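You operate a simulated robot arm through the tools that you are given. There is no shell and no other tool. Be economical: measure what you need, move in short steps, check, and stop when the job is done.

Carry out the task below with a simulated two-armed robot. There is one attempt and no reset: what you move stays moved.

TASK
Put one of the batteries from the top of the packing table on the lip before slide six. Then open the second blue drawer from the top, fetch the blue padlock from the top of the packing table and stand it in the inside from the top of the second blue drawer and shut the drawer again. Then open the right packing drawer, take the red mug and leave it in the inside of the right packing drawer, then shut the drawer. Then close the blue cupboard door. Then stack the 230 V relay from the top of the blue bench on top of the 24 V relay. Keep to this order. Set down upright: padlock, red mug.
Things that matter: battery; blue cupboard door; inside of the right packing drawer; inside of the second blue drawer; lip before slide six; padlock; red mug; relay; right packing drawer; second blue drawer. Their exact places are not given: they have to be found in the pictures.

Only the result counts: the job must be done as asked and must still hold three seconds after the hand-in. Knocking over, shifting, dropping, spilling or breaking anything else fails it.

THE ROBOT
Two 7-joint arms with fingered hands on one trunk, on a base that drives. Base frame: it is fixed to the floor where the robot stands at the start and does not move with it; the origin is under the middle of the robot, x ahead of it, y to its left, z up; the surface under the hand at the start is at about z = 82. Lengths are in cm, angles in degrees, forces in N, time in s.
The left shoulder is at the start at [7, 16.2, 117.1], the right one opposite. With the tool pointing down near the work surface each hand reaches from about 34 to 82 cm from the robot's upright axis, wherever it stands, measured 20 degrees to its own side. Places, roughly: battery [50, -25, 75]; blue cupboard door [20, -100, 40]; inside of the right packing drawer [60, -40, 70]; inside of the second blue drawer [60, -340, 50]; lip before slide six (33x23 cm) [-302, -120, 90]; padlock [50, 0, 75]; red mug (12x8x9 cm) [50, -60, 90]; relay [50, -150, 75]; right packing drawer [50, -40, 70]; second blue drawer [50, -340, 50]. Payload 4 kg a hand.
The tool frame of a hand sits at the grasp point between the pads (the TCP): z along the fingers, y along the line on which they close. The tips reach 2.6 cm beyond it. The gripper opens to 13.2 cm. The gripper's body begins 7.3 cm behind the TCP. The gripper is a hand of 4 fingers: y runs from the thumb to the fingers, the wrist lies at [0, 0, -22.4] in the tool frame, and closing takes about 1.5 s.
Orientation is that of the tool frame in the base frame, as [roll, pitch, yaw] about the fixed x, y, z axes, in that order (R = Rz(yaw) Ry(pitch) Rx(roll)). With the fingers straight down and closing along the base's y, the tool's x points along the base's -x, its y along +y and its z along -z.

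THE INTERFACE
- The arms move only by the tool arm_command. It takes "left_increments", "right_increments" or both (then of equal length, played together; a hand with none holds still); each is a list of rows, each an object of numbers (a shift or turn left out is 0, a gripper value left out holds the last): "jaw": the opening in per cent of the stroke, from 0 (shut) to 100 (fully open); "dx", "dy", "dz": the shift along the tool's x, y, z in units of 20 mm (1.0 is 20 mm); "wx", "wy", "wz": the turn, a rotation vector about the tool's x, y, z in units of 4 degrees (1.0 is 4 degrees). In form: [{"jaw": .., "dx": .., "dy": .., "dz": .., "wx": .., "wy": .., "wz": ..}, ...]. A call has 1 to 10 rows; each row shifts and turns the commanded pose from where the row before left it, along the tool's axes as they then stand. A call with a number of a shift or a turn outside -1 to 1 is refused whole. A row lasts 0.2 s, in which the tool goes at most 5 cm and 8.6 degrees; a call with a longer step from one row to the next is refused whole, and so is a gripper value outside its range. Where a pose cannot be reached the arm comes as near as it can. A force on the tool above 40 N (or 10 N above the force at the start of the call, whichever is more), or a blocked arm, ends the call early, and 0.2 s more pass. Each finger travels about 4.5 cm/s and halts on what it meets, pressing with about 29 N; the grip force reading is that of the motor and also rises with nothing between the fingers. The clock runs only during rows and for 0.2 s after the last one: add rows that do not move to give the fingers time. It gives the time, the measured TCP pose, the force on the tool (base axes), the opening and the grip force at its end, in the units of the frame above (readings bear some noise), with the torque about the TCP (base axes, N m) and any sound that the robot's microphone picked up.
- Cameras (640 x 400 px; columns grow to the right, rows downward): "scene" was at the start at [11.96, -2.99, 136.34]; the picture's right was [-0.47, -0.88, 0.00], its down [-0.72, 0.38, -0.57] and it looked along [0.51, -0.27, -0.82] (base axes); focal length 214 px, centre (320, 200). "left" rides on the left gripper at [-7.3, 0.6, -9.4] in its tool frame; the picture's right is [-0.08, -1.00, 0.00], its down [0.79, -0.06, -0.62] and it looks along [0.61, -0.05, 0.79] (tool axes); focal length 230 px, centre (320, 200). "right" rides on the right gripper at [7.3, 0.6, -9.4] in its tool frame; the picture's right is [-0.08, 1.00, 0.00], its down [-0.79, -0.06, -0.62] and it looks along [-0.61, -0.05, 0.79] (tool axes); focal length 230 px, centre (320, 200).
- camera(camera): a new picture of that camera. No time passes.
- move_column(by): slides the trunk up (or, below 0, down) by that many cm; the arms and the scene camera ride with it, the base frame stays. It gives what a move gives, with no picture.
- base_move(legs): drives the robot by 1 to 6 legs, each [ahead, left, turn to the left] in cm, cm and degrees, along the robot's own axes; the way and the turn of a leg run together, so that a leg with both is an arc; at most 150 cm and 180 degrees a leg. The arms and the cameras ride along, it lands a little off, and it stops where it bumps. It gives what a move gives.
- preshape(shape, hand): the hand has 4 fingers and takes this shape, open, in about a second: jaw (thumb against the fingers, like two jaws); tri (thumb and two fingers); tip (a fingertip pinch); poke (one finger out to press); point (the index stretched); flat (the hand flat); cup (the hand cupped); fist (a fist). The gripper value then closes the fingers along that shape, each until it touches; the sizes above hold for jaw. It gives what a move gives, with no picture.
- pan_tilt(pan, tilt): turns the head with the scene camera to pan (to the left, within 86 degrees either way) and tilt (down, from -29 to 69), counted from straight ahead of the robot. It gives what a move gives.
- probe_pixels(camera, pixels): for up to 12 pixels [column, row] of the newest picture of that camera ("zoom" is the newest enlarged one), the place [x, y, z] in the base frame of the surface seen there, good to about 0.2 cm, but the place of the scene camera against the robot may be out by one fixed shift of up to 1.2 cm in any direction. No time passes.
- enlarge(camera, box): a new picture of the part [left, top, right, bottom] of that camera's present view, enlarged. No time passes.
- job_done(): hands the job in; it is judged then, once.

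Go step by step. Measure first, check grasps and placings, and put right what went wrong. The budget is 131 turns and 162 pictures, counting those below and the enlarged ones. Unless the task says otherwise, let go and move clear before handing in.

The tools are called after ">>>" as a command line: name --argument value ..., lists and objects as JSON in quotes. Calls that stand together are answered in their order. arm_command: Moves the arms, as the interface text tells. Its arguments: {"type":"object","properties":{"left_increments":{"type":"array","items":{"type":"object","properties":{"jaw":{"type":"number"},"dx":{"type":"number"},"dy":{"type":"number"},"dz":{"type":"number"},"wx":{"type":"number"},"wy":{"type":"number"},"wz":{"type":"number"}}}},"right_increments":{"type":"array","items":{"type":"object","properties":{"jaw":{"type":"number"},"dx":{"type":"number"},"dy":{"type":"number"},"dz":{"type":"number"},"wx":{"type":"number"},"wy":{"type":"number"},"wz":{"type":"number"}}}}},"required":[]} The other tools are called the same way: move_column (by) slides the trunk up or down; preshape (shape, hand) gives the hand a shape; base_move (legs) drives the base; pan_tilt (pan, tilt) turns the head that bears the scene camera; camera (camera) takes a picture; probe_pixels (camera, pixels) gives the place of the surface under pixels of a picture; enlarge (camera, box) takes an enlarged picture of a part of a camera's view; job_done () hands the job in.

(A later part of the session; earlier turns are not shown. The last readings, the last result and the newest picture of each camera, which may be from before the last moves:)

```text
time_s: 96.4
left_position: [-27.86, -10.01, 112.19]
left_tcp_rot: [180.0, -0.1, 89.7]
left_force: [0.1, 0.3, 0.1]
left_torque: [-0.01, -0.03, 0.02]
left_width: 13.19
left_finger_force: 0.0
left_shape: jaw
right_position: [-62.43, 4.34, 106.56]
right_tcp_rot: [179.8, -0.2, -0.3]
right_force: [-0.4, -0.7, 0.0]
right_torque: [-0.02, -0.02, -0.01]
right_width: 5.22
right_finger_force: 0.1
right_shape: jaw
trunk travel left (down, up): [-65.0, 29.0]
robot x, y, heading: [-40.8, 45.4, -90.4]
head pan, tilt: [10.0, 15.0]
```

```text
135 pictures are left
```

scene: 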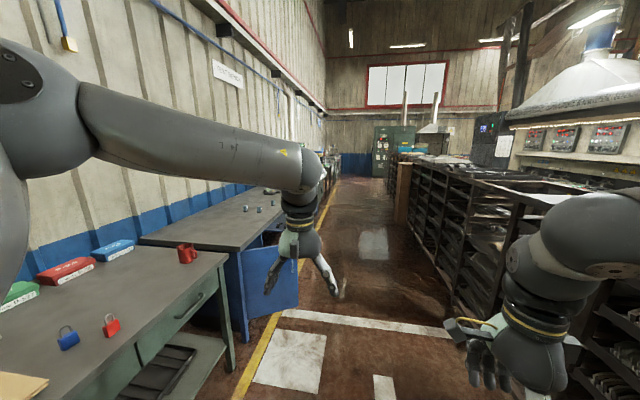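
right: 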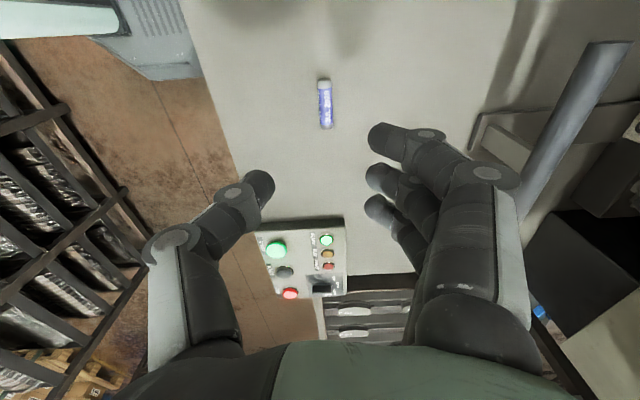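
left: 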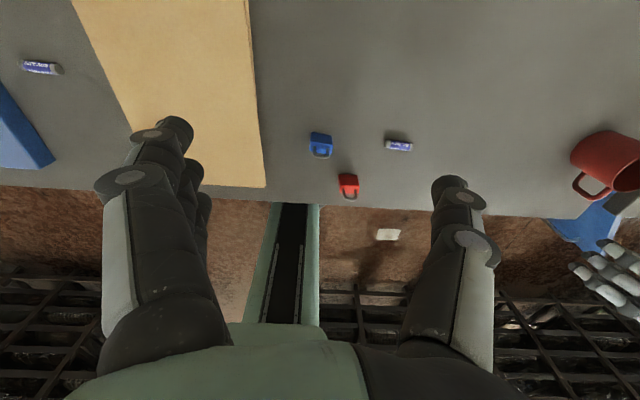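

The aisle is visible: open blue cupboard door at (270,285). I measure its outer edge and the benches beyond.

>>> probe_pixels --camera "scene" --pixels '[[297, 300], [245, 340], [243, 255], [225, 250], [140, 365], [455, 310], [405, 210], [335, 180], [320, 220], [298, 268]]'

>>> base_move --legs '[[80, 0, 0]]'

>>> pan_tilt --pan 25 --tilt 25

>>> camera --camera "scene"

```text
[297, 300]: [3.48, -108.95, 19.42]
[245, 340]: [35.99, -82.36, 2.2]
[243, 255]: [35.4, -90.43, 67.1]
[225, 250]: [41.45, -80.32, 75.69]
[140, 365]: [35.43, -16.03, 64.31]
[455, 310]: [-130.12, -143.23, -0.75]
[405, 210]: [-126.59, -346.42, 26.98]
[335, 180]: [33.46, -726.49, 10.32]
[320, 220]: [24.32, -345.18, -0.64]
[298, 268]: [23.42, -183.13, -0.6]
```

```text
time_s: 100.7
left_position: [-29.05, -89.22, 112.14]
left_tcp_rot: [180.0, 0.0, 89.3]
left_force: [-0.8, -0.3, -0.6]
left_torque: [-0.02, 0.03, 0.0]
left_width: 13.2
left_finger_force: 0.1
left_shape: jaw
right_position: [-63.37, -74.71, 106.56]
right_tcp_rot: [179.9, -0.2, -0.8]
right_force: [0.2, -0.5, 0.0]
right_torque: [-0.03, 0.05, 0.01]
right_width: 5.22
right_finger_force: 0.0
right_shape: jaw
trunk travel left (down, up): [-65.0, 29.0]
robot x, y, heading: [-41.38, -33.66, -90.8]
head pan, tilt: [10.0, 15.0]
```

```text
time_s: 101.5
left_position: [-29.05, -89.33, 112.04]
left_tcp_rot: [-180.0, 0.0, 89.3]
left_force: [-0.5, 0.0, 0.5]
left_torque: [-0.02, 0.03, 0.03]
left_width: 13.16
left_finger_force: 0.0
left_shape: jaw
right_position: [-63.3, -74.86, 106.54]
right_tcp_rot: [179.8, -0.2, -0.7]
right_force: [0.3, 0.7, 0.5]
right_torque: [-0.01, -0.01, -0.01]
right_width: 5.23
right_finger_force: 0.0
right_shape: jaw
trunk travel left (down, up): [-65.0, 29.0]
robot x, y, heading: [-41.65, -33.71, -90.9]
head pan, tilt: [25.0, 25.0]
```

```text
134 pictures are left
```

scene: 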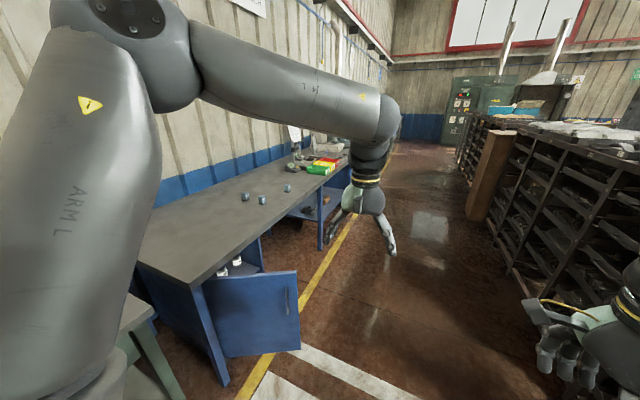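

The door hinges at its near side (35,-90) with the free edge at (3.5,-109). I drive on along the aisle towards y≈-300.

>>> base_move --legs '[[0, 0, 0.9], [130, 0, 0], [90, 0, 0]]'

>>> pan_tilt --pan 45 --tilt 35

>>> camera --camera "scene"

```text
time_s: 112.7
left_position: [-30.61, -309.24, 112.13]
left_tcp_rot: [180.0, 0.0, 89.3]
left_force: [0.1, 1.0, -0.9]
left_torque: [-0.01, 0.03, 0.0]
left_width: 13.19
left_finger_force: 0.0
left_shape: jaw
right_position: [-64.96, -294.88, 106.57]
right_tcp_rot: [179.8, -0.2, -0.7]
right_force: [-0.8, 0.3, 0.1]
right_torque: [-0.01, 0.01, 0.05]
right_width: 5.24
right_finger_force: 0.1
right_shape: jaw
trunk travel left (down, up): [-65.0, 29.0]
robot x, y, heading: [-43.1, -253.68, -90.5]
head pan, tilt: [25.0, 25.0]
```

```text
time_s: 113.5
left_position: [-30.65, -309.25, 112.11]
left_tcp_rot: [-180.0, 0.0, 89.2]
left_force: [0.5, 0.6, -0.1]
left_torque: [-0.02, 0.01, 0.03]
left_width: 13.18
left_finger_force: 0.1
left_shape: jaw
right_position: [-64.93, -294.9, 106.64]
right_tcp_rot: [179.9, -0.2, -0.7]
right_force: [0.0, -0.9, 0.2]
right_torque: [-0.01, 0.03, 0.02]
right_width: 5.24
right_finger_force: 0.0
right_shape: jaw
trunk travel left (down, up): [-65.0, 29.0]
robot x, y, heading: [-42.84, -253.71, -90.6]
head pan, tilt: [45.0, 35.0]
```

```text
133 pictures are left
```

scene: 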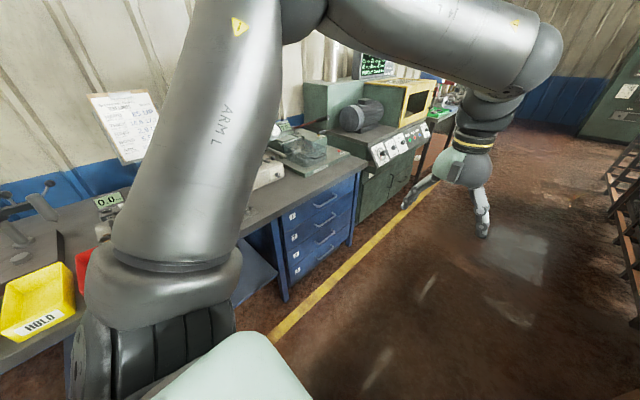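

Four blue drawers at (320,225). I measure the handles.

>>> enlarge --camera "scene" --box '[230, 140, 400, 300]'

>>> probe_pixels --camera "scene" --pixels '[[328, 200], [325, 218], [325, 238], [325, 255], [283, 300], [349, 243], [276, 225], [355, 180], [293, 220], [400, 140], [375, 160], [255, 230]]'

```text
2.50 times, centred on (315, 220) of scene
```

zoom: 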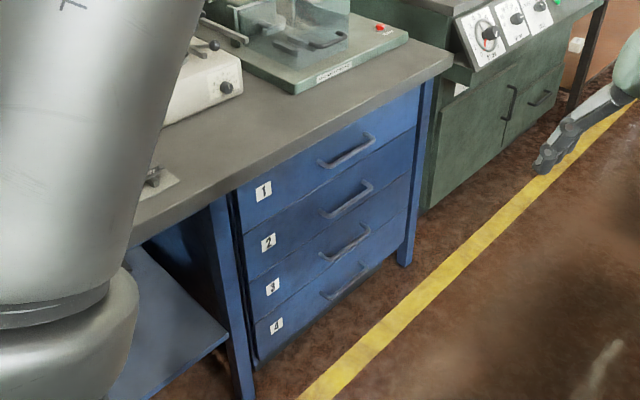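

```text
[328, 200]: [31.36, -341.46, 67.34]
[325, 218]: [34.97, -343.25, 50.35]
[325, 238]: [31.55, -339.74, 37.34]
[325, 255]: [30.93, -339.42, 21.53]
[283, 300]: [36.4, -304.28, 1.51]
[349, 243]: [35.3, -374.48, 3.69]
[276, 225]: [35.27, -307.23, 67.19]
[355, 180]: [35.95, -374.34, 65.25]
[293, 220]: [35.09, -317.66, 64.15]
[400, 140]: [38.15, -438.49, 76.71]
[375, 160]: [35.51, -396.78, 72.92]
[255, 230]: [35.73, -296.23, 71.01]
```

The drawers' fronts are at x≈35, handles at x≈31, y≈-340; handle 2 is at z≈52. I drive to y≈-320, turn to face them and look.

>>> base_move --legs '[[68, 0, 0], [0, 0, 90.5]]'

>>> pan_tilt --pan -10 --tilt 40

>>> camera --camera "scene"

```text
time_s: 121.1
left_position: [11.39, -308.94, 112.1]
left_tcp_rot: [180.0, 0.0, 179.9]
left_force: [0.5, -0.4, -0.5]
left_torque: [0.0, -0.01, -0.02]
left_width: 13.17
left_finger_force: 0.0
left_shape: jaw
right_position: [-2.58, -343.43, 106.52]
right_tcp_rot: [179.8, -0.2, 89.9]
right_force: [-0.5, 0.3, -0.2]
right_torque: [0.03, 0.0, -0.01]
right_width: 5.24
right_finger_force: 0.1
right_shape: jaw
trunk travel left (down, up): [-65.0, 29.0]
robot x, y, heading: [-44.02, -321.88, -0.0]
head pan, tilt: [45.0, 35.0]
```

```text
time_s: 122.3
left_position: [11.49, -308.67, 112.19]
left_tcp_rot: [179.9, 0.1, 179.9]
left_force: [-0.3, 1.4, 0.6]
left_torque: [-0.05, -0.02, 0.03]
left_width: 13.18
left_finger_force: 0.1
left_shape: jaw
right_position: [-2.59, -343.49, 106.57]
right_tcp_rot: [179.8, -0.1, 90.0]
right_force: [-0.2, 0.2, 1.2]
right_torque: [-0.03, 0.02, 0.03]
right_width: 5.22
right_finger_force: 0.1
right_shape: jaw
trunk travel left (down, up): [-65.0, 29.0]
robot x, y, heading: [-43.77, -322.01, 0.1]
head pan, tilt: [-10.0, 40.0]
```

```text
131 pictures are left
```

scene: 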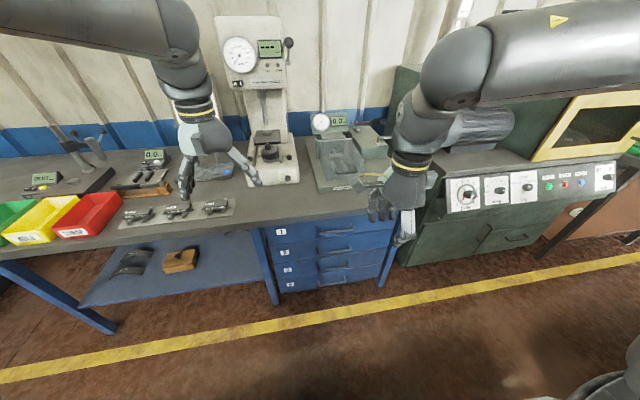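

All four drawer handles are visible around (335,228)–(335,280). I turn the right hand to point forward (fingers above, thumb below) while extending it a bit.

>>> arm_command --right_increments '[{"wx": -1, "dy": 0.5}, {"wx": -1, "dy": 0.5}, {"wx": -1, "dy": 0.5}, {"wx": -1, "dy": 0.5}, {"wx": -1, "dy": 0.5}, {"wx": -1, "dy": 0.5}, {"wx": -1, "dy": 0.5}, {"wx": -1, "dy": 0.5}, {"wx": -1, "dy": 0.5}, {"wx": -1, "dy": 0.5}]'

>>> arm_command --right_increments '[{"wx": -1, "dz": 0.5}, {"wx": -1, "dz": 0.5}, {"wx": -1, "dz": 0.5}, {"wx": -1, "dz": 0.5}, {"wx": -1, "dz": 0.5}, {"wx": -1, "dz": 0.5}, {"wx": -1, "dz": 0.5}, {"wx": -1, "dz": 0.5}, {"wx": -1, "dz": 0.5}, {"wx": -1, "dz": 0.5}]'

>>> arm_command --right_increments '[{"wx": -1, "dz": 0.5}, {"wx": -1, "dz": 0.5}, {"wx": -0.5, "dz": 0.5}]'

```text
time_s: 124.5
left_position: [11.47, -308.93, 112.14]
left_tcp_rot: [-179.9, 0.0, 179.9]
left_force: [0.4, -0.1, 0.0]
left_torque: [-0.04, 0.0, 0.0]
left_width: 13.18
left_finger_force: 0.0
left_shape: jaw
right_position: [7.19, -343.83, 109.7]
right_tcp_rot: [139.8, -0.2, 90.2]
right_force: [-0.1, -0.9, 0.7]
right_torque: [-0.03, 0.0, -0.02]
right_width: 5.2
right_finger_force: 0.0
right_shape: jaw
right hand out of reach, approached as far as the arm can: row 9
trunk travel left (down, up): [-65.0, 29.0]
robot x, y, heading: [-44.05, -321.92, -0.3]
head pan, tilt: [-10.0, 40.0]
```

```text
time_s: 126.7
left_position: [11.69, -308.8, 112.11]
left_tcp_rot: [-179.9, -0.2, 179.9]
left_force: [-0.5, 0.9, 0.2]
left_torque: [-0.03, 0.02, 0.03]
left_width: 13.17
left_finger_force: 0.0
left_shape: jaw
right_position: [14.21, -341.89, 104.14]
right_tcp_rot: [105.7, -1.4, 93.3]
right_force: [0.2, 0.2, -0.1]
right_torque: [-0.01, 0.0, -0.01]
right_width: 5.25
right_finger_force: 0.1
right_shape: jaw
right hand out of reach, approached as far as the arm can: row 1, 9, 10
trunk travel left (down, up): [-65.0, 29.0]
robot x, y, heading: [-43.71, -321.69, -0.1]
head pan, tilt: [-10.0, 40.0]
```

```text
time_s: 127.5
left_position: [11.49, -308.9, 111.95]
left_tcp_rot: [179.9, -0.2, 179.9]
left_force: [-0.2, -0.3, -0.3]
left_torque: [0.03, 0.0, 0.01]
left_width: 13.17
left_finger_force: 0.1
left_shape: jaw
right_position: [16.61, -339.17, 103.3]
right_tcp_rot: [101.5, -2.4, 96.0]
right_force: [-0.4, 0.2, 0.1]
right_torque: [-0.01, 0.0, 0.03]
right_width: 5.27
right_finger_force: 0.1
right_shape: jaw
right hand out of reach, approached as far as the arm can: row 1, 2
trunk travel left (down, up): [-65.0, 29.0]
robot x, y, heading: [-44.39, -322.14, -0.1]
head pan, tilt: [-10.0, 40.0]
```

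The wrist stops about 12° short of level, which is good enough. I lower the trunk by 45 to bring the hand near the handle height and look with the right camera.

>>> move_column --by -45

>>> arm_command --right_increments '[{"wx": -1}, {"wx": -1}, {"wx": -1}]'

>>> camera --camera "right"

>>> camera --camera "scene"

```text
refused: -45 is not a number from -40 to 40
```

```text
time_s: 128.3
left_position: [11.52, -309.07, 112.06]
left_tcp_rot: [180.0, 0.0, 180.0]
left_force: [0.4, -0.1, 0.5]
left_torque: [0.01, 0.0, -0.01]
left_width: 13.17
left_finger_force: 0.1
left_shape: jaw
right_position: [16.64, -338.41, 103.93]
right_tcp_rot: [96.0, -2.9, 97.7]
right_force: [-0.8, -1.0, 0.5]
right_torque: [-0.01, 0.01, -0.01]
right_width: 5.23
right_finger_force: 0.0
right_shape: jaw
right hand out of reach, approached as far as the arm can: row 1, 2, 3
trunk travel left (down, up): [-65.0, 29.0]
robot x, y, heading: [-44.04, -322.14, -0.3]
head pan, tilt: [-10.0, 40.0]
```

```text
130 pictures are left
```

right: 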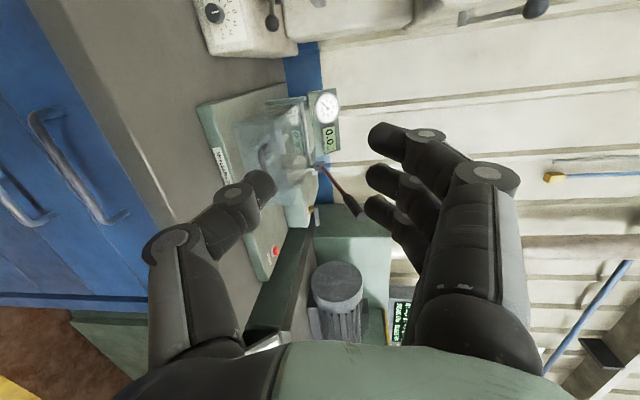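

```text
129 pictures are left
```

scene: 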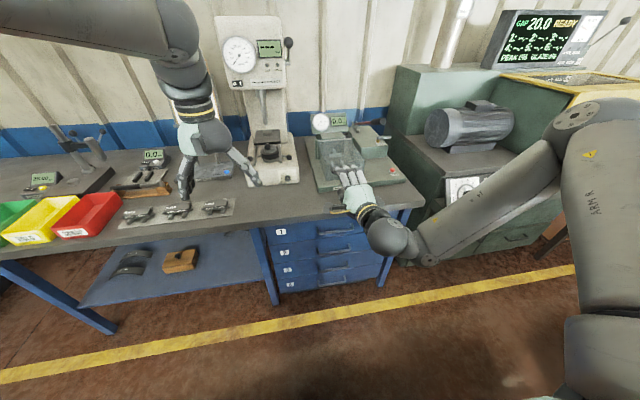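

The hand is now nearly level (96°). I lower the trunk in two steps and look.

>>> move_column --by -40

>>> camera --camera "right"

>>> camera --camera "scene"

```text
time_s: 132.2
left_position: [11.53, -308.92, 72.02]
left_tcp_rot: [180.0, 0.0, 179.8]
left_force: [0.0, -0.4, -0.5]
left_torque: [-0.02, 0.01, 0.02]
left_width: 13.19
left_finger_force: 0.0
left_shape: jaw
right_position: [16.58, -338.47, 63.84]
right_tcp_rot: [95.9, -3.0, 97.5]
right_force: [0.3, 0.5, 0.6]
right_torque: [0.02, 0.0, -0.03]
right_width: 5.24
right_finger_force: 0.0
right_shape: jaw
trunk travel left (down, up): [-25.0, 69.0]
robot x, y, heading: [-44.1, -321.81, -0.1]
head pan, tilt: [-10.0, 40.0]
```

```text
128 pictures are left
```

right: 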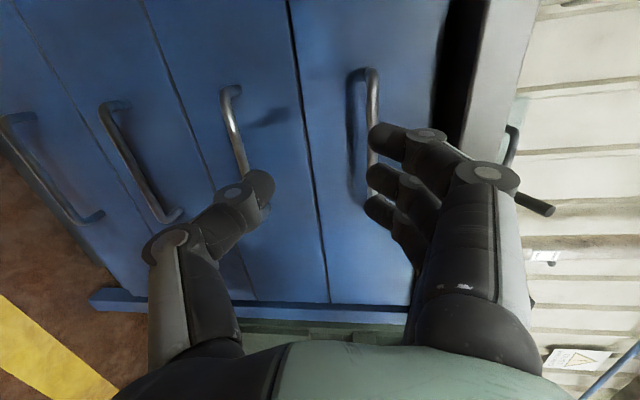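

```text
127 pictures are left
```

scene: 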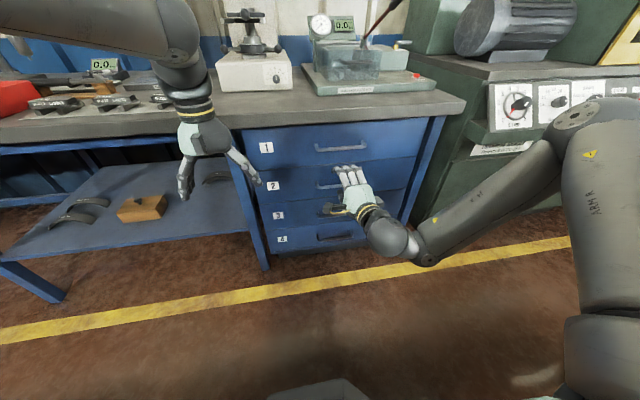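

In the right picture (left = down) handle 1 is at (370,110) and handle 2 at (235,130). I measure them.

>>> probe_pixels --camera "right" --pixels '[[232, 92], [229, 110], [234, 130], [241, 155], [373, 90], [373, 120], [270, 100], [280, 180], [120, 150]]'

```text
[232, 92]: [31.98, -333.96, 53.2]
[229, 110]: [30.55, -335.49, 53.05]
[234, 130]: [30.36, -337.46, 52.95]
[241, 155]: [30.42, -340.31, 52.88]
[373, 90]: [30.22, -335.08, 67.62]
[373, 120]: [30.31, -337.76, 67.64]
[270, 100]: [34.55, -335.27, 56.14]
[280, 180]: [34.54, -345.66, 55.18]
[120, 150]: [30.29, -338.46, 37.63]
```

Handle 2's bar is at x≈30.4, z≈52.9, y≈-333…-347. I lower to align, shift right 3 cm, and advance partway.

>>> move_column --by -9.6

>>> arm_command --right_increments '[{"dx": -1, "jaw": 55}, {"dx": -0.8}, {"dz": 1}, {"dz": 1}, {"dz": 1}, {"dz": 1}, {}]'

>>> camera --camera "right"

```text
time_s: 133.5
left_position: [11.48, -308.98, 62.5]
left_tcp_rot: [-179.9, 0.0, 179.9]
left_force: [-0.6, 0.1, 0.1]
left_torque: [-0.01, 0.02, 0.0]
left_width: 13.16
left_finger_force: 0.0
left_shape: jaw
right_position: [16.6, -338.22, 54.2]
right_tcp_rot: [95.8, -3.1, 97.7]
right_force: [-0.1, -1.5, 0.6]
right_torque: [0.0, 0.03, 0.0]
right_width: 5.21
right_finger_force: 0.1
right_shape: jaw
trunk travel left (down, up): [-15.4, 78.6]
robot x, y, heading: [-44.03, -321.93, -0.2]
head pan, tilt: [-10.0, 40.0]
```

```text
time_s: 135.1
left_position: [11.53, -309.01, 62.46]
left_tcp_rot: [180.0, 0.0, 179.9]
left_force: [-0.6, 0.8, -0.3]
left_torque: [0.02, 0.0, -0.01]
left_width: 13.18
left_finger_force: 0.1
left_shape: jaw
right_position: [24.94, -341.0, 53.15]
right_tcp_rot: [96.1, -3.0, 97.6]
right_force: [-1.4, 0.5, 0.3]
right_torque: [0.03, -0.03, -0.01]
right_width: 7.17
right_finger_force: 0.1
right_shape: jaw
trunk travel left (down, up): [-15.4, 78.6]
robot x, y, heading: [-43.96, -321.88, 0.1]
head pan, tilt: [-10.0, 40.0]
```

```text
126 pictures are left
```

right: 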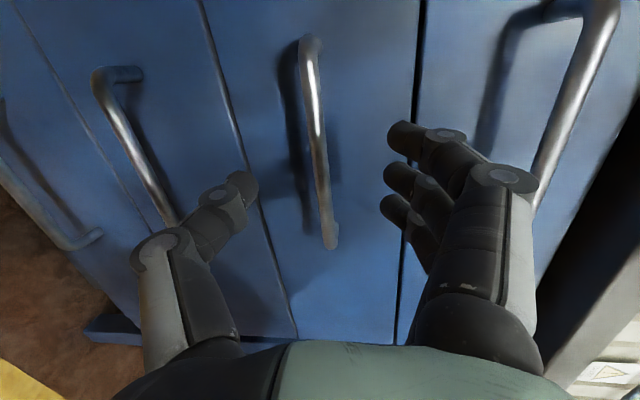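

The handle (315,140) is between the fingers. I advance 5.2 cm and close on it.

>>> arm_command --right_increments '[{"dz": 1}, {"dz": 1}, {"dz": 0.6}, {"jaw": 0}, {"jaw": 0}, {"jaw": 0}, {"jaw": 0}, {"jaw": 0}, {"jaw": 0}, {"jaw": 0}]'

>>> camera --camera "right"

```text
time_s: 137.3
left_position: [11.46, -309.04, 62.46]
left_tcp_rot: [-180.0, -0.1, 179.9]
left_force: [-0.3, -0.3, 0.3]
left_torque: [0.01, 0.0, -0.01]
left_width: 13.16
left_finger_force: 0.1
left_shape: jaw
right_position: [30.14, -340.29, 52.67]
right_tcp_rot: [96.0, -3.0, 97.7]
right_force: [6.6, 0.1, -0.4]
right_torque: [-0.01, -0.04, 0.05]
right_width: 0.0
right_finger_force: 28.7
right_shape: jaw
trunk travel left (down, up): [-15.4, 78.6]
robot x, y, heading: [-43.95, -322.01, -0.0]
head pan, tilt: [-10.0, 40.0]
```

```text
125 pictures are left
```

right: 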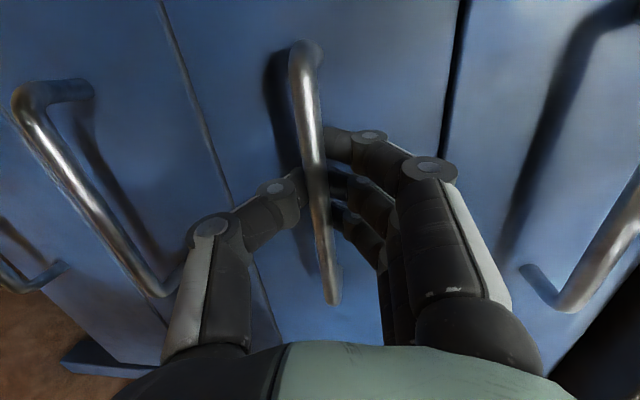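

The fingers have closed behind the bar, hooking it. I pull by driving back 25 cm.

>>> base_move --legs '[[-25, 0, 0]]'

>>> camera --camera "scene"

>>> camera --camera "right"

```text
time_s: 139.1
left_position: [-13.34, -308.93, 62.43]
left_tcp_rot: [-180.0, -0.1, 179.9]
left_force: [0.0, 0.7, -0.3]
left_torque: [-0.01, -0.02, -0.02]
left_width: 13.18
left_finger_force: 0.1
left_shape: jaw
right_position: [5.28, -340.28, 52.59]
right_tcp_rot: [96.2, -3.0, 97.5]
right_force: [0.5, 1.6, -9.5]
right_torque: [0.04, -0.03, -0.02]
right_width: 0.01
right_finger_force: 28.6
right_shape: jaw
trunk travel left (down, up): [-15.4, 78.6]
robot x, y, heading: [-68.97, -322.28, -0.2]
head pan, tilt: [-10.0, 40.0]
```

```text
124 pictures are left
```

scene: 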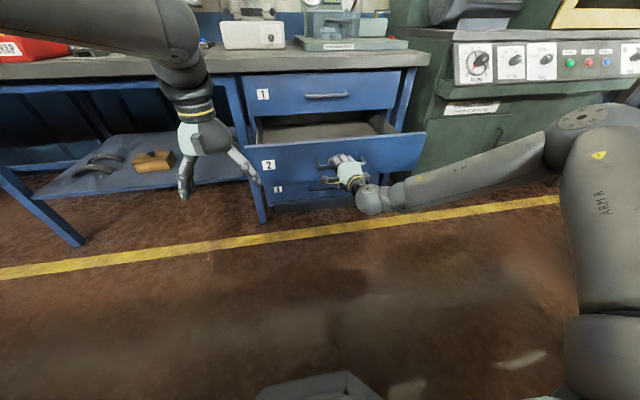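

```text
123 pictures are left
```

right: 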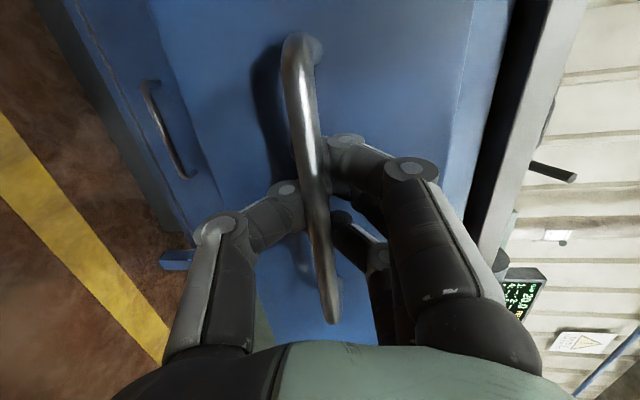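

The drawer is out 25 cm. I measure its inside, then open the fingers and back off.

>>> probe_pixels --camera "scene" --pixels '[[300, 130], [340, 135], [280, 118], [280, 145], [320, 145], [385, 125], [256, 130], [340, 122]]'

>>> arm_command --right_increments '[{"jaw": 70}, {}, {}, {}, {}, {"dz": -1}, {"dz": -1}, {"dz": -1}, {"dz": -1}, {"dz": -1}]'

>>> enlarge --camera "scene" --box '[220, 60, 460, 220]'

```text
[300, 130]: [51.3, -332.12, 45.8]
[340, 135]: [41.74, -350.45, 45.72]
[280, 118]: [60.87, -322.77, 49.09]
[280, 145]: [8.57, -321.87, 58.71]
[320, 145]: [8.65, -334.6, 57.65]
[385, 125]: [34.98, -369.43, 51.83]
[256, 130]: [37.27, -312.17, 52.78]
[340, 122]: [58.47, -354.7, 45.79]
```

```text
time_s: 141.3
left_position: [-13.33, -308.9, 62.46]
left_tcp_rot: [-180.0, 0.0, 179.8]
left_force: [-0.5, -0.7, 0.0]
left_torque: [-0.01, -0.01, 0.01]
left_width: 13.18
left_finger_force: 0.1
left_shape: jaw
right_position: [-4.66, -341.62, 53.71]
right_tcp_rot: [95.9, -2.9, 97.6]
right_force: [-0.1, 0.4, 0.3]
right_torque: [-0.01, -0.01, -0.01]
right_width: 9.2
right_finger_force: 0.1
right_shape: jaw
trunk travel left (down, up): [-15.4, 78.6]
robot x, y, heading: [-68.37, -322.06, -0.2]
head pan, tilt: [-10.0, 40.0]
```

```text
2.50 times, centred on (340, 140) of scene
```

zoom: 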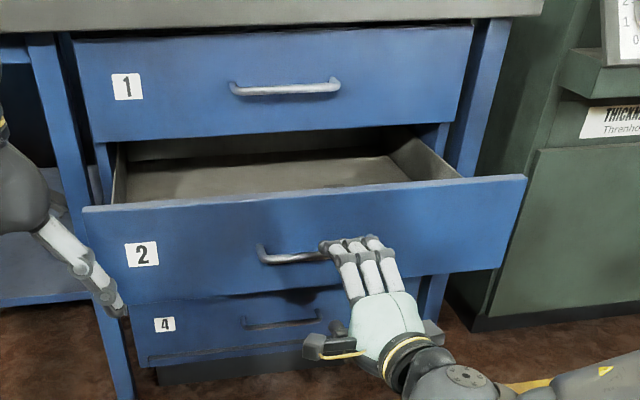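

Drawer inside floor is z≈46.6, opening x≈11–34, y≈-312…-369. I raise the trunk high and strafe along the aisle to the packing table for the padlock.

>>> move_column --by 40

>>> move_column --by 24

>>> base_move --legs '[[0, 150, 0], [0, 150, 0]]'

>>> pan_tilt --pan 0 --tilt 45

>>> camera --camera "scene"

```text
time_s: 145.1
left_position: [-13.33, -308.95, 102.41]
left_tcp_rot: [180.0, 0.0, 179.8]
left_force: [-0.4, 1.0, -0.2]
left_torque: [-0.02, -0.02, 0.0]
left_width: 13.19
left_finger_force: 0.1
left_shape: jaw
right_position: [-4.62, -341.71, 93.72]
right_tcp_rot: [95.9, -3.0, 97.5]
right_force: [-0.3, 0.6, -0.5]
right_torque: [0.06, -0.02, 0.04]
right_width: 9.21
right_finger_force: 0.0
right_shape: jaw
trunk travel left (down, up): [-55.4, 38.6]
robot x, y, heading: [-68.74, -322.06, -0.3]
head pan, tilt: [-10.0, 40.0]
```

```text
time_s: 147.6
left_position: [-13.35, -308.94, 126.54]
left_tcp_rot: [-179.9, 0.0, 179.8]
left_force: [-0.5, 0.6, 0.1]
left_torque: [-0.01, 0.02, 0.0]
left_width: 13.15
left_finger_force: 0.1
left_shape: jaw
right_position: [-4.62, -341.74, 117.62]
right_tcp_rot: [96.0, -2.9, 97.5]
right_force: [0.6, -0.6, 0.1]
right_torque: [0.01, -0.01, 0.04]
right_width: 9.21
right_finger_force: 0.0
right_shape: jaw
trunk travel left (down, up): [-79.4, 14.6]
robot x, y, heading: [-68.48, -321.86, -0.2]
head pan, tilt: [-10.0, 40.0]
```

```text
time_s: 162.0
left_position: [-13.5, -11.05, 126.4]
left_tcp_rot: [180.0, 0.1, -179.7]
left_force: [-0.9, 0.7, 0.9]
left_torque: [0.0, -0.01, -0.01]
left_width: 13.17
left_finger_force: 0.1
left_shape: jaw
right_position: [-4.55, -43.56, 117.71]
right_tcp_rot: [96.0, -3.0, 98.0]
right_force: [-0.1, -0.7, 0.1]
right_torque: [0.01, -0.03, -0.01]
right_width: 9.19
right_finger_force: 0.1
right_shape: jaw
trunk travel left (down, up): [-79.4, 14.6]
robot x, y, heading: [-69.01, -24.57, 0.4]
head pan, tilt: [-10.0, 40.0]
```

```text
time_s: 162.7
left_position: [-13.6, -10.92, 126.55]
left_tcp_rot: [-180.0, 0.0, -179.7]
left_force: [-0.3, 0.3, 0.8]
left_torque: [-0.02, 0.02, 0.02]
left_width: 13.17
left_finger_force: 0.0
left_shape: jaw
right_position: [-4.48, -43.53, 117.69]
right_tcp_rot: [95.9, -3.0, 98.0]
right_force: [0.5, -0.1, 0.3]
right_torque: [-0.02, 0.04, 0.03]
right_width: 9.19
right_finger_force: 0.2
right_shape: jaw
trunk travel left (down, up): [-79.4, 14.6]
robot x, y, heading: [-68.96, -24.39, 0.3]
head pan, tilt: [0.0, 45.0]
```

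```text
121 pictures are left
```

scene: 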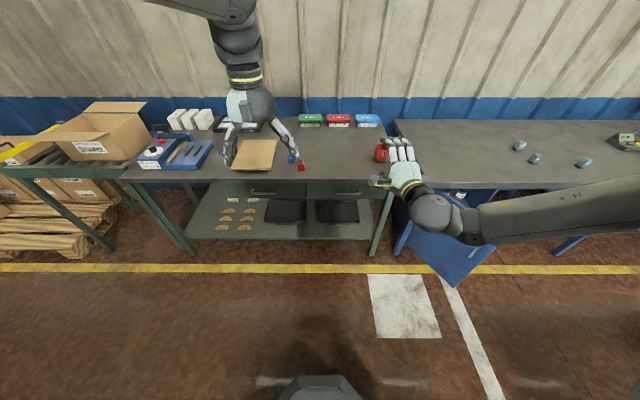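

The packing table is ahead with two drawer handles (255,195), (345,192). I drive 58 ahead so the left hand is above the padlock.

>>> base_move --legs '[[57, 1, -0.3]]'

>>> arm_command --left_increments '[{"dz": 1}, {"dz": 1}, {"dz": 1}, {"dz": 1}, {"dz": 1}, {"dz": 1}, {"dz": 1}, {"dz": 1}, {"dz": 1}, {"dz": 1}]'

>>> camera --camera "left"

```text
time_s: 165.9
left_position: [42.99, -10.03, 126.53]
left_tcp_rot: [179.9, 0.0, -180.0]
left_force: [-0.2, -0.2, -0.2]
left_torque: [0.01, -0.01, 0.02]
left_width: 13.16
left_finger_force: 0.1
left_shape: jaw
right_position: [51.85, -42.65, 117.74]
right_tcp_rot: [95.9, -3.0, 97.7]
right_force: [0.3, 0.0, -0.2]
right_torque: [-0.05, 0.01, -0.03]
right_width: 9.2
right_finger_force: 0.0
right_shape: jaw
trunk travel left (down, up): [-79.4, 14.6]
robot x, y, heading: [-12.21, -23.06, 0.1]
head pan, tilt: [0.0, 45.0]
```

```text
time_s: 168.1
left_position: [43.14, -10.01, 106.4]
left_tcp_rot: [180.0, 0.0, -179.9]
left_force: [0.0, 0.2, -0.2]
left_torque: [0.02, 0.03, 0.01]
left_width: 13.17
left_finger_force: 0.1
left_shape: jaw
right_position: [52.14, -42.76, 117.69]
right_tcp_rot: [96.1, -2.9, 97.7]
right_force: [-0.4, -0.6, -0.2]
right_torque: [-0.01, -0.03, 0.01]
right_width: 9.23
right_finger_force: 0.1
right_shape: jaw
trunk travel left (down, up): [-79.4, 14.6]
robot x, y, heading: [-12.43, -23.15, 0.1]
head pan, tilt: [0.0, 45.0]
```

```text
120 pictures are left
```

left: 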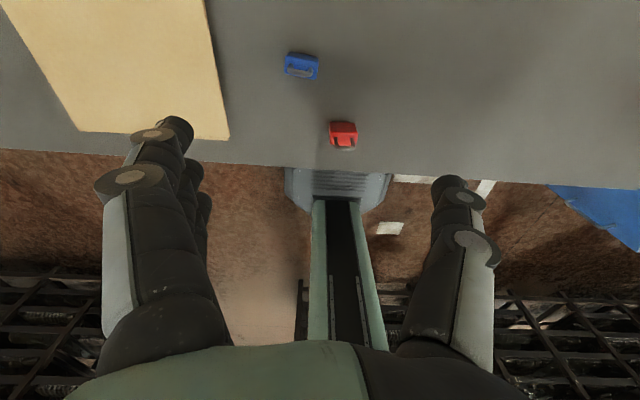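

The blue padlock is at (302,66), the red one at (343,133). I measure them and enlarge.

>>> probe_pixels --camera "left" --pixels '[[302, 58], [300, 70], [288, 66], [317, 70], [290, 56], [317, 57], [343, 128], [300, 90], [343, 143]]'

>>> enlarge --camera "left" --box '[240, 30, 400, 160]'

```text
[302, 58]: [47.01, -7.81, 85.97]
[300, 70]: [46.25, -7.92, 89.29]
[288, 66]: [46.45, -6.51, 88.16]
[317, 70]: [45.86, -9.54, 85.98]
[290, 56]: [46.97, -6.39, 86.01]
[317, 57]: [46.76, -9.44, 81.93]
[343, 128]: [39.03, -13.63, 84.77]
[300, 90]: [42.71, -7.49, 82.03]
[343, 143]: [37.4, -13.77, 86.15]
```

```text
3.08 times, centred on (320, 95) of left
```

zoom: 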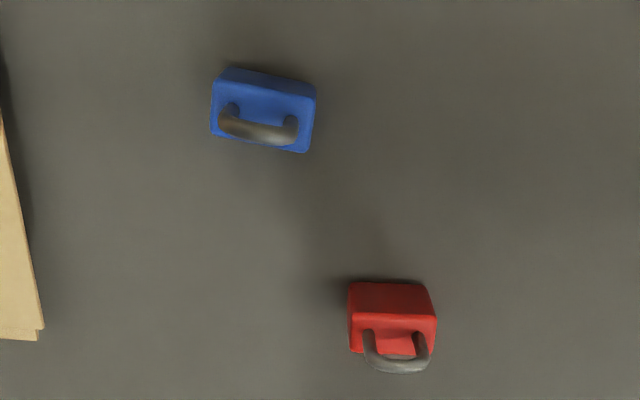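

The blue padlock is centred at about (46.2,-7.9), 3.7 cm wide along y, body top 86, shackle top 89.3. I align the left hand, narrow the opening and descend partway.

>>> arm_command --left_increments '[{"dx": -1, "dy": 1, "jaw": 60}, {"dx": -0.55}, {"wz": 1}, {"wz": 1}, {"wz": 0.3}, {"dz": 1}, {"dz": 1}, {"dz": 1}, {"dz": 1}, {"dz": 1}]'

>>> camera --camera "left"

```text
time_s: 170.3
left_position: [46.34, -8.13, 96.47]
left_tcp_rot: [-180.0, -0.1, 170.9]
left_force: [0.0, 0.2, 0.3]
left_torque: [0.0, 0.03, 0.04]
left_width: 7.96
left_finger_force: 0.1
left_shape: jaw
right_position: [52.02, -42.7, 117.62]
right_tcp_rot: [95.9, -3.0, 97.7]
right_force: [0.2, 0.4, -0.8]
right_torque: [0.02, 0.03, 0.06]
right_width: 9.2
right_finger_force: 0.1
right_shape: jaw
trunk travel left (down, up): [-79.4, 14.6]
robot x, y, heading: [-12.29, -23.34, -0.1]
head pan, tilt: [0.0, 45.0]
```

```text
118 pictures are left
```

left: 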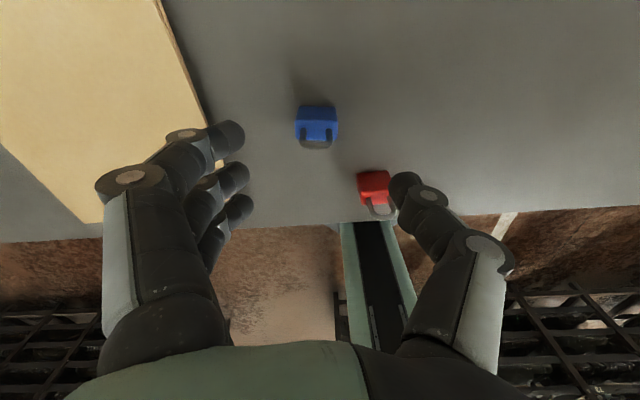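

The padlock is aligned at (316,127) and the red one is clear of the thumb. I descend to z≈85.4 and close.

>>> arm_command --left_increments '[{"dz": 1}, {"dz": 1}, {"dz": 1}, {"dz": 1}, {"dz": 1}, {"dz": 0.5}, {"jaw": 40}, {"jaw": 20}, {"jaw": 0}, {"jaw": 0}]'

>>> arm_command --left_increments '[{"jaw": 0}, {}, {}, {}]'

>>> camera --camera "left"

```text
time_s: 172.5
left_position: [46.27, -8.03, 85.52]
left_tcp_rot: [-179.9, 0.0, 170.9]
left_force: [0.9, 0.4, 0.2]
left_torque: [0.0, -0.01, 0.0]
left_width: 2.27
left_finger_force: 0.1
left_shape: jaw
right_position: [51.88, -42.67, 117.77]
right_tcp_rot: [95.9, -3.0, 97.7]
right_force: [-0.2, 0.0, -0.6]
right_torque: [-0.04, -0.01, 0.04]
right_width: 9.19
right_finger_force: 0.0
right_shape: jaw
trunk travel left (down, up): [-79.4, 14.6]
robot x, y, heading: [-11.94, -23.43, 0.2]
head pan, tilt: [0.0, 45.0]
```

```text
time_s: 173.5
left_position: [46.28, -8.23, 85.53]
left_tcp_rot: [180.0, 0.0, 170.8]
left_force: [-0.2, -1.3, 4.6]
left_torque: [0.07, -0.02, -0.01]
left_width: 1.4
left_finger_force: 29.5
left_shape: jaw
right_position: [51.93, -42.78, 117.81]
right_tcp_rot: [96.0, -3.1, 97.8]
right_force: [-0.2, 0.2, -0.1]
right_torque: [0.02, -0.02, -0.02]
right_width: 9.2
right_finger_force: 0.0
right_shape: jaw
trunk travel left (down, up): [-79.4, 14.6]
robot x, y, heading: [-12.36, -23.06, -0.3]
head pan, tilt: [0.0, 45.0]
```

```text
117 pictures are left
```

left: 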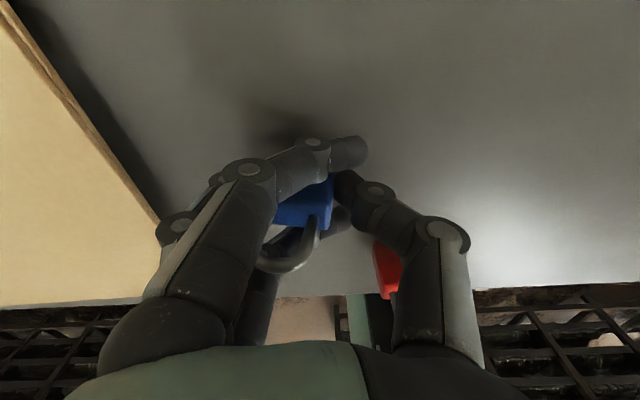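

The width reads 1.4 and the padlock looks skewed at (305,215). I look closer before lifting.

>>> enlarge --camera "left" --box '[230, 120, 430, 310]'

>>> enlarge --camera "scene" --box '[200, 140, 340, 260]'

```text
2.11 times, centred on (330, 215) of left
```

zoom: 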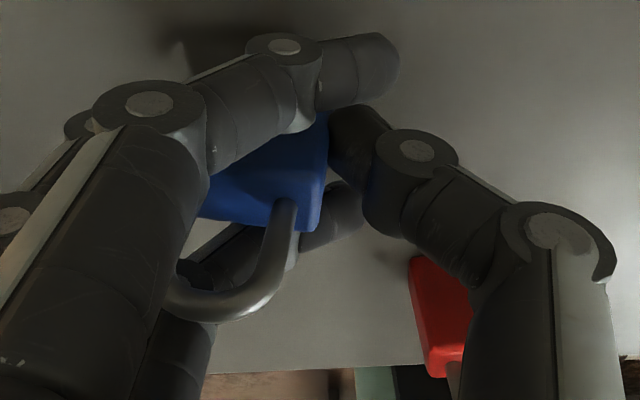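

```text
3.33 times, centred on (270, 200) of scene
```

zoom: 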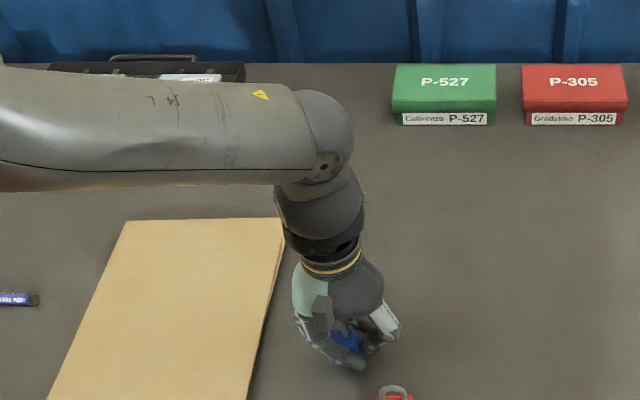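

The padlock looks upright, caged by thumb and fingers. I lift 6 cm and check.

>>> arm_command --left_increments '[{"dz": -0.5}, {"dz": -0.5}, {"dz": -1}, {"dz": -1}, {}]'

>>> enlarge --camera "left" --box '[200, 90, 460, 310]'

>>> enlarge --camera "scene" --box '[220, 180, 340, 280]'

```text
time_s: 174.7
left_position: [46.31, -8.11, 91.46]
left_tcp_rot: [179.9, -0.1, 170.8]
left_force: [1.4, -0.5, -1.0]
left_torque: [0.02, -0.01, 0.0]
left_width: 1.31
left_finger_force: 29.3
left_shape: jaw
right_position: [51.94, -42.68, 117.59]
right_tcp_rot: [96.1, -3.0, 97.7]
right_force: [-0.3, -0.6, -0.6]
right_torque: [0.02, -0.02, -0.01]
right_width: 9.18
right_finger_force: 0.1
right_shape: jaw
trunk travel left (down, up): [-79.4, 14.6]
robot x, y, heading: [-12.12, -23.39, -0.0]
head pan, tilt: [0.0, 45.0]
```

```text
1.82 times, centred on (330, 200) of left
```

zoom: 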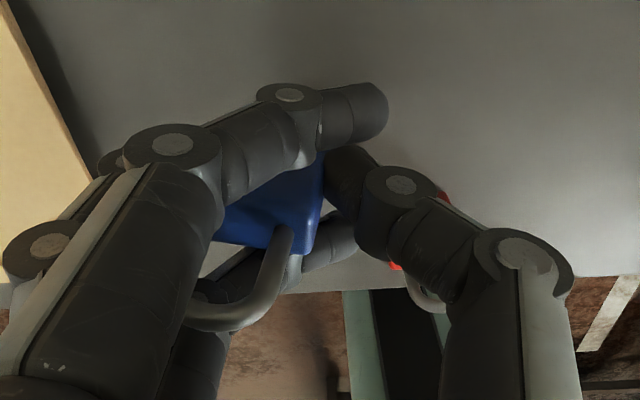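

```text
4.00 times, centred on (280, 230) of scene
```

zoom: 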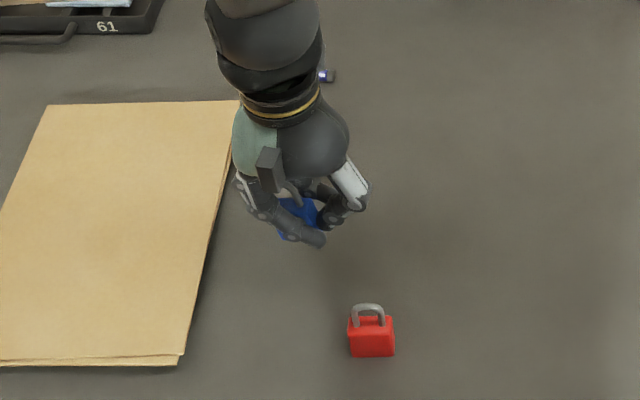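

The padlock is held and the red one stands untouched. I raise it, back away, and strafe back to the blue drawers.

>>> arm_command --left_increments '[{"dz": -1}, {"dz": -1}, {"dz": -1}, {"dz": -1}, {"dz": -1}, {"dz": -1}, {"dz": -1}, {"dz": -1}]'

>>> base_move --legs '[[-57, 0, 0], [0, -150, 0], [0, -150, 0], [0, -28, 0]]'

>>> pan_tilt --pan 10 --tilt 55

>>> camera --camera "scene"

>>> camera --camera "left"

```text
time_s: 176.5
left_position: [46.15, -8.06, 107.55]
left_tcp_rot: [179.9, 0.1, 170.8]
left_force: [-0.1, 0.5, -1.2]
left_torque: [0.0, -0.02, 0.01]
left_width: 1.31
left_finger_force: 29.1
left_shape: jaw
right_position: [51.82, -42.62, 117.66]
right_tcp_rot: [96.0, -3.0, 97.7]
right_force: [0.7, 0.5, -0.4]
right_torque: [-0.01, -0.02, 0.02]
right_width: 9.21
right_finger_force: 0.1
right_shape: jaw
trunk travel left (down, up): [-79.4, 14.6]
robot x, y, heading: [-11.99, -23.35, -0.2]
head pan, tilt: [0.0, 45.0]
```

```text
time_s: 195.4
left_position: [-7.58, -333.82, 107.44]
left_tcp_rot: [180.0, 0.0, 172.6]
left_force: [0.6, 1.0, -1.3]
left_torque: [-0.03, 0.02, 0.0]
left_width: 1.36
left_finger_force: 28.6
left_shape: jaw
right_position: [-0.94, -368.22, 117.75]
right_tcp_rot: [96.0, -2.9, 99.5]
right_force: [-0.2, -0.1, -0.7]
right_torque: [0.01, 0.02, 0.02]
right_width: 9.19
right_finger_force: 0.1
right_shape: jaw
trunk travel left (down, up): [-79.4, 14.6]
robot x, y, heading: [-65.66, -350.87, 1.8]
head pan, tilt: [0.0, 45.0]
```

```text
time_s: 196.1
left_position: [-7.54, -333.86, 107.49]
left_tcp_rot: [180.0, -0.1, 172.6]
left_force: [-0.2, -1.2, 0.0]
left_torque: [-0.01, 0.0, 0.02]
left_width: 1.34
left_finger_force: 29.3
left_shape: jaw
right_position: [-0.9, -368.41, 117.65]
right_tcp_rot: [95.9, -3.0, 99.5]
right_force: [-0.7, -0.1, 1.0]
right_torque: [-0.02, -0.01, -0.01]
right_width: 9.2
right_finger_force: 0.1
right_shape: jaw
trunk travel left (down, up): [-79.4, 14.6]
robot x, y, heading: [-65.7, -351.08, 1.9]
head pan, tilt: [10.0, 55.0]
```

```text
112 pictures are left
```

scene: 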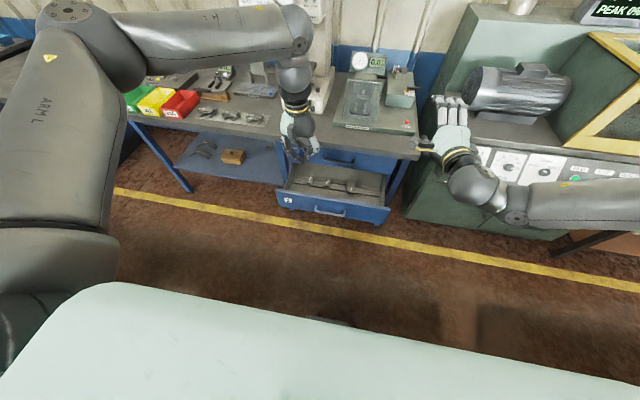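

```text
111 pictures are left
```

left: 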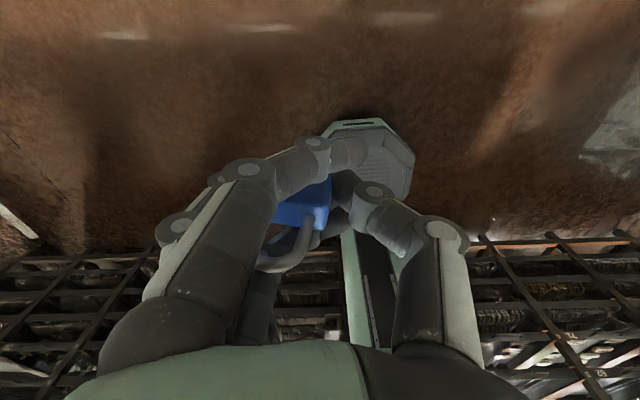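

The drawer seems to hold some things at (340,185). I enlarge it and measure the base's front (365,125 in the left picture).

>>> enlarge --camera "scene" --box '[255, 130, 415, 240]'

>>> probe_pixels --camera "left" --pixels '[[350, 127], [380, 135], [365, 300]]'

>>> probe_pixels --camera "scene" --pixels '[[320, 181], [350, 188], [330, 196], [300, 190], [360, 197], [375, 200], [333, 205], [330, 172]]'

```text
3.64 times, centred on (335, 185) of scene
```

zoom: 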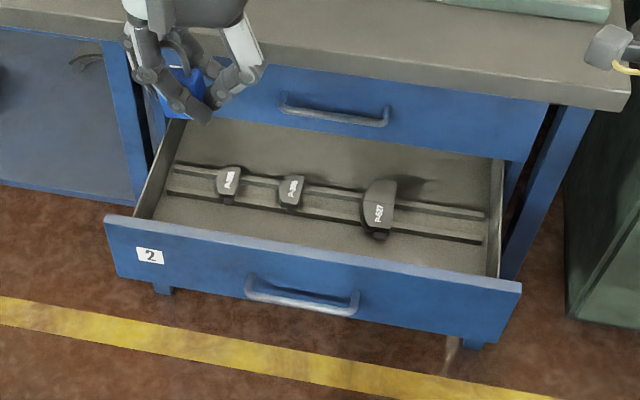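

```text
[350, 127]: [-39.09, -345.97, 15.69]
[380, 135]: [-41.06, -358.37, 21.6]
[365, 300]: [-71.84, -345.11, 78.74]
```

```text
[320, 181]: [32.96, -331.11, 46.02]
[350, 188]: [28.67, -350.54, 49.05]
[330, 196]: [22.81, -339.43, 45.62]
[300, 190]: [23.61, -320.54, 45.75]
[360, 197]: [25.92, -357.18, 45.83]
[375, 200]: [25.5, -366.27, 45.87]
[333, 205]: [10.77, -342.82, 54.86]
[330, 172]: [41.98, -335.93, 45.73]
```

Three numbered dies on two rails lie in the drawer; there's a free strip in front. I measure it.

>>> probe_pixels --camera "zoom" --pixels '[[170, 210], [220, 225], [330, 235], [440, 255], [475, 243], [330, 214], [228, 200], [290, 207], [380, 237], [378, 215], [165, 195], [300, 247]]'

```text
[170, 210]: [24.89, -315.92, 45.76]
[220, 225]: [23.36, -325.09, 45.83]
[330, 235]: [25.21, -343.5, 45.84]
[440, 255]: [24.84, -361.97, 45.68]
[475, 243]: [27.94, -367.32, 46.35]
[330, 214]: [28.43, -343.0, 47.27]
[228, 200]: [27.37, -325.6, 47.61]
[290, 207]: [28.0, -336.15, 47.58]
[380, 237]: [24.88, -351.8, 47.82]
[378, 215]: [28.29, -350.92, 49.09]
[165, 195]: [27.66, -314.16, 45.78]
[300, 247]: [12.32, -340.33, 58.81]
```

The strip x≈12–24 in front of the dies is free. I drive ahead 25 cm so the left hand is over it, then lower the trunk.

>>> base_move --legs '[[0, 0, -1.9], [25, 0, 0]]'

>>> move_column --by -36

>>> camera --camera "left"

>>> camera --camera "scene"

```text
time_s: 198.3
left_position: [18.07, -335.88, 107.5]
left_tcp_rot: [180.0, -0.1, 170.8]
left_force: [0.6, 0.1, -0.7]
left_torque: [-0.01, -0.01, 0.04]
left_width: 1.31
left_finger_force: 28.9
left_shape: jaw
right_position: [23.77, -370.36, 117.73]
right_tcp_rot: [95.9, -3.0, 97.8]
right_force: [0.0, 0.9, 0.3]
right_torque: [-0.04, -0.02, 0.04]
right_width: 9.22
right_finger_force: 0.1
right_shape: jaw
trunk travel left (down, up): [-79.4, 14.6]
robot x, y, heading: [-39.93, -351.23, 0.1]
head pan, tilt: [10.0, 55.0]
```

```text
time_s: 201.8
left_position: [18.13, -335.78, 71.46]
left_tcp_rot: [180.0, -0.1, 170.8]
left_force: [-0.7, -0.7, -1.1]
left_torque: [-0.02, -0.01, 0.04]
left_width: 1.3
left_finger_force: 29.4
left_shape: jaw
right_position: [23.89, -370.25, 81.82]
right_tcp_rot: [95.9, -3.1, 97.7]
right_force: [0.2, -1.1, -0.4]
right_torque: [0.0, 0.03, 0.0]
right_width: 9.22
right_finger_force: 0.1
right_shape: jaw
trunk travel left (down, up): [-43.4, 50.6]
robot x, y, heading: [-40.41, -350.87, 0.2]
head pan, tilt: [10.0, 55.0]
```

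```text
109 pictures are left
```

left: 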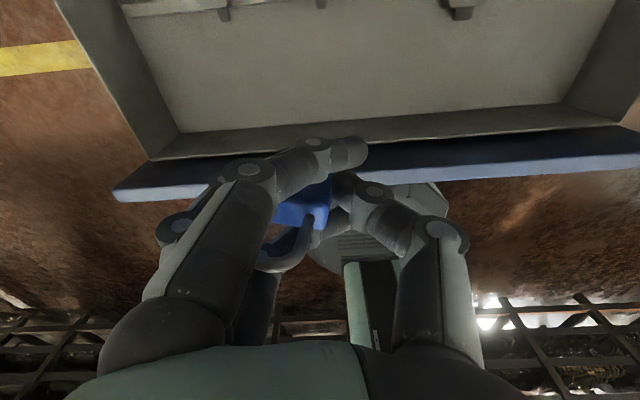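

```text
108 pictures are left
```

scene: 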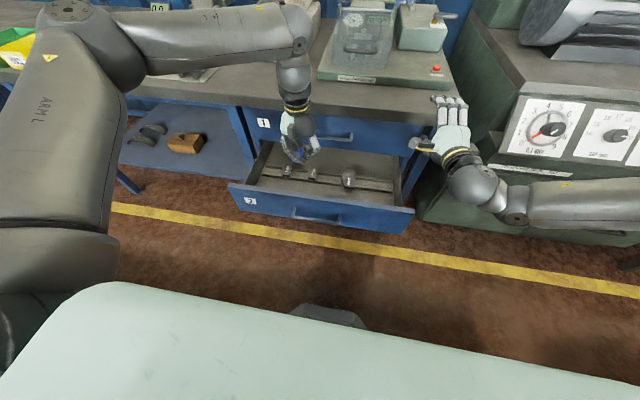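

The left camera sees the drawer floor, the front panel (row ~150) and the die fronts (460,15). I measure.

>>> probe_pixels --camera "left" --pixels '[[300, 60], [300, 125], [250, 145], [420, 150], [460, 15], [220, 18], [320, 5], [300, 20], [440, 100]]'

```text
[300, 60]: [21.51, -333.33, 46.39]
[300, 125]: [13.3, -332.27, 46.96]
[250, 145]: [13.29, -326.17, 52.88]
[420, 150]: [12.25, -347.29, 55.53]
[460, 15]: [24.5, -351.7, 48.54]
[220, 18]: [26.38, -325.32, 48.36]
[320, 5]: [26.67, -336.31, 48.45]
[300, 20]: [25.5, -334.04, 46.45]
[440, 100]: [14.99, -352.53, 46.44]
```

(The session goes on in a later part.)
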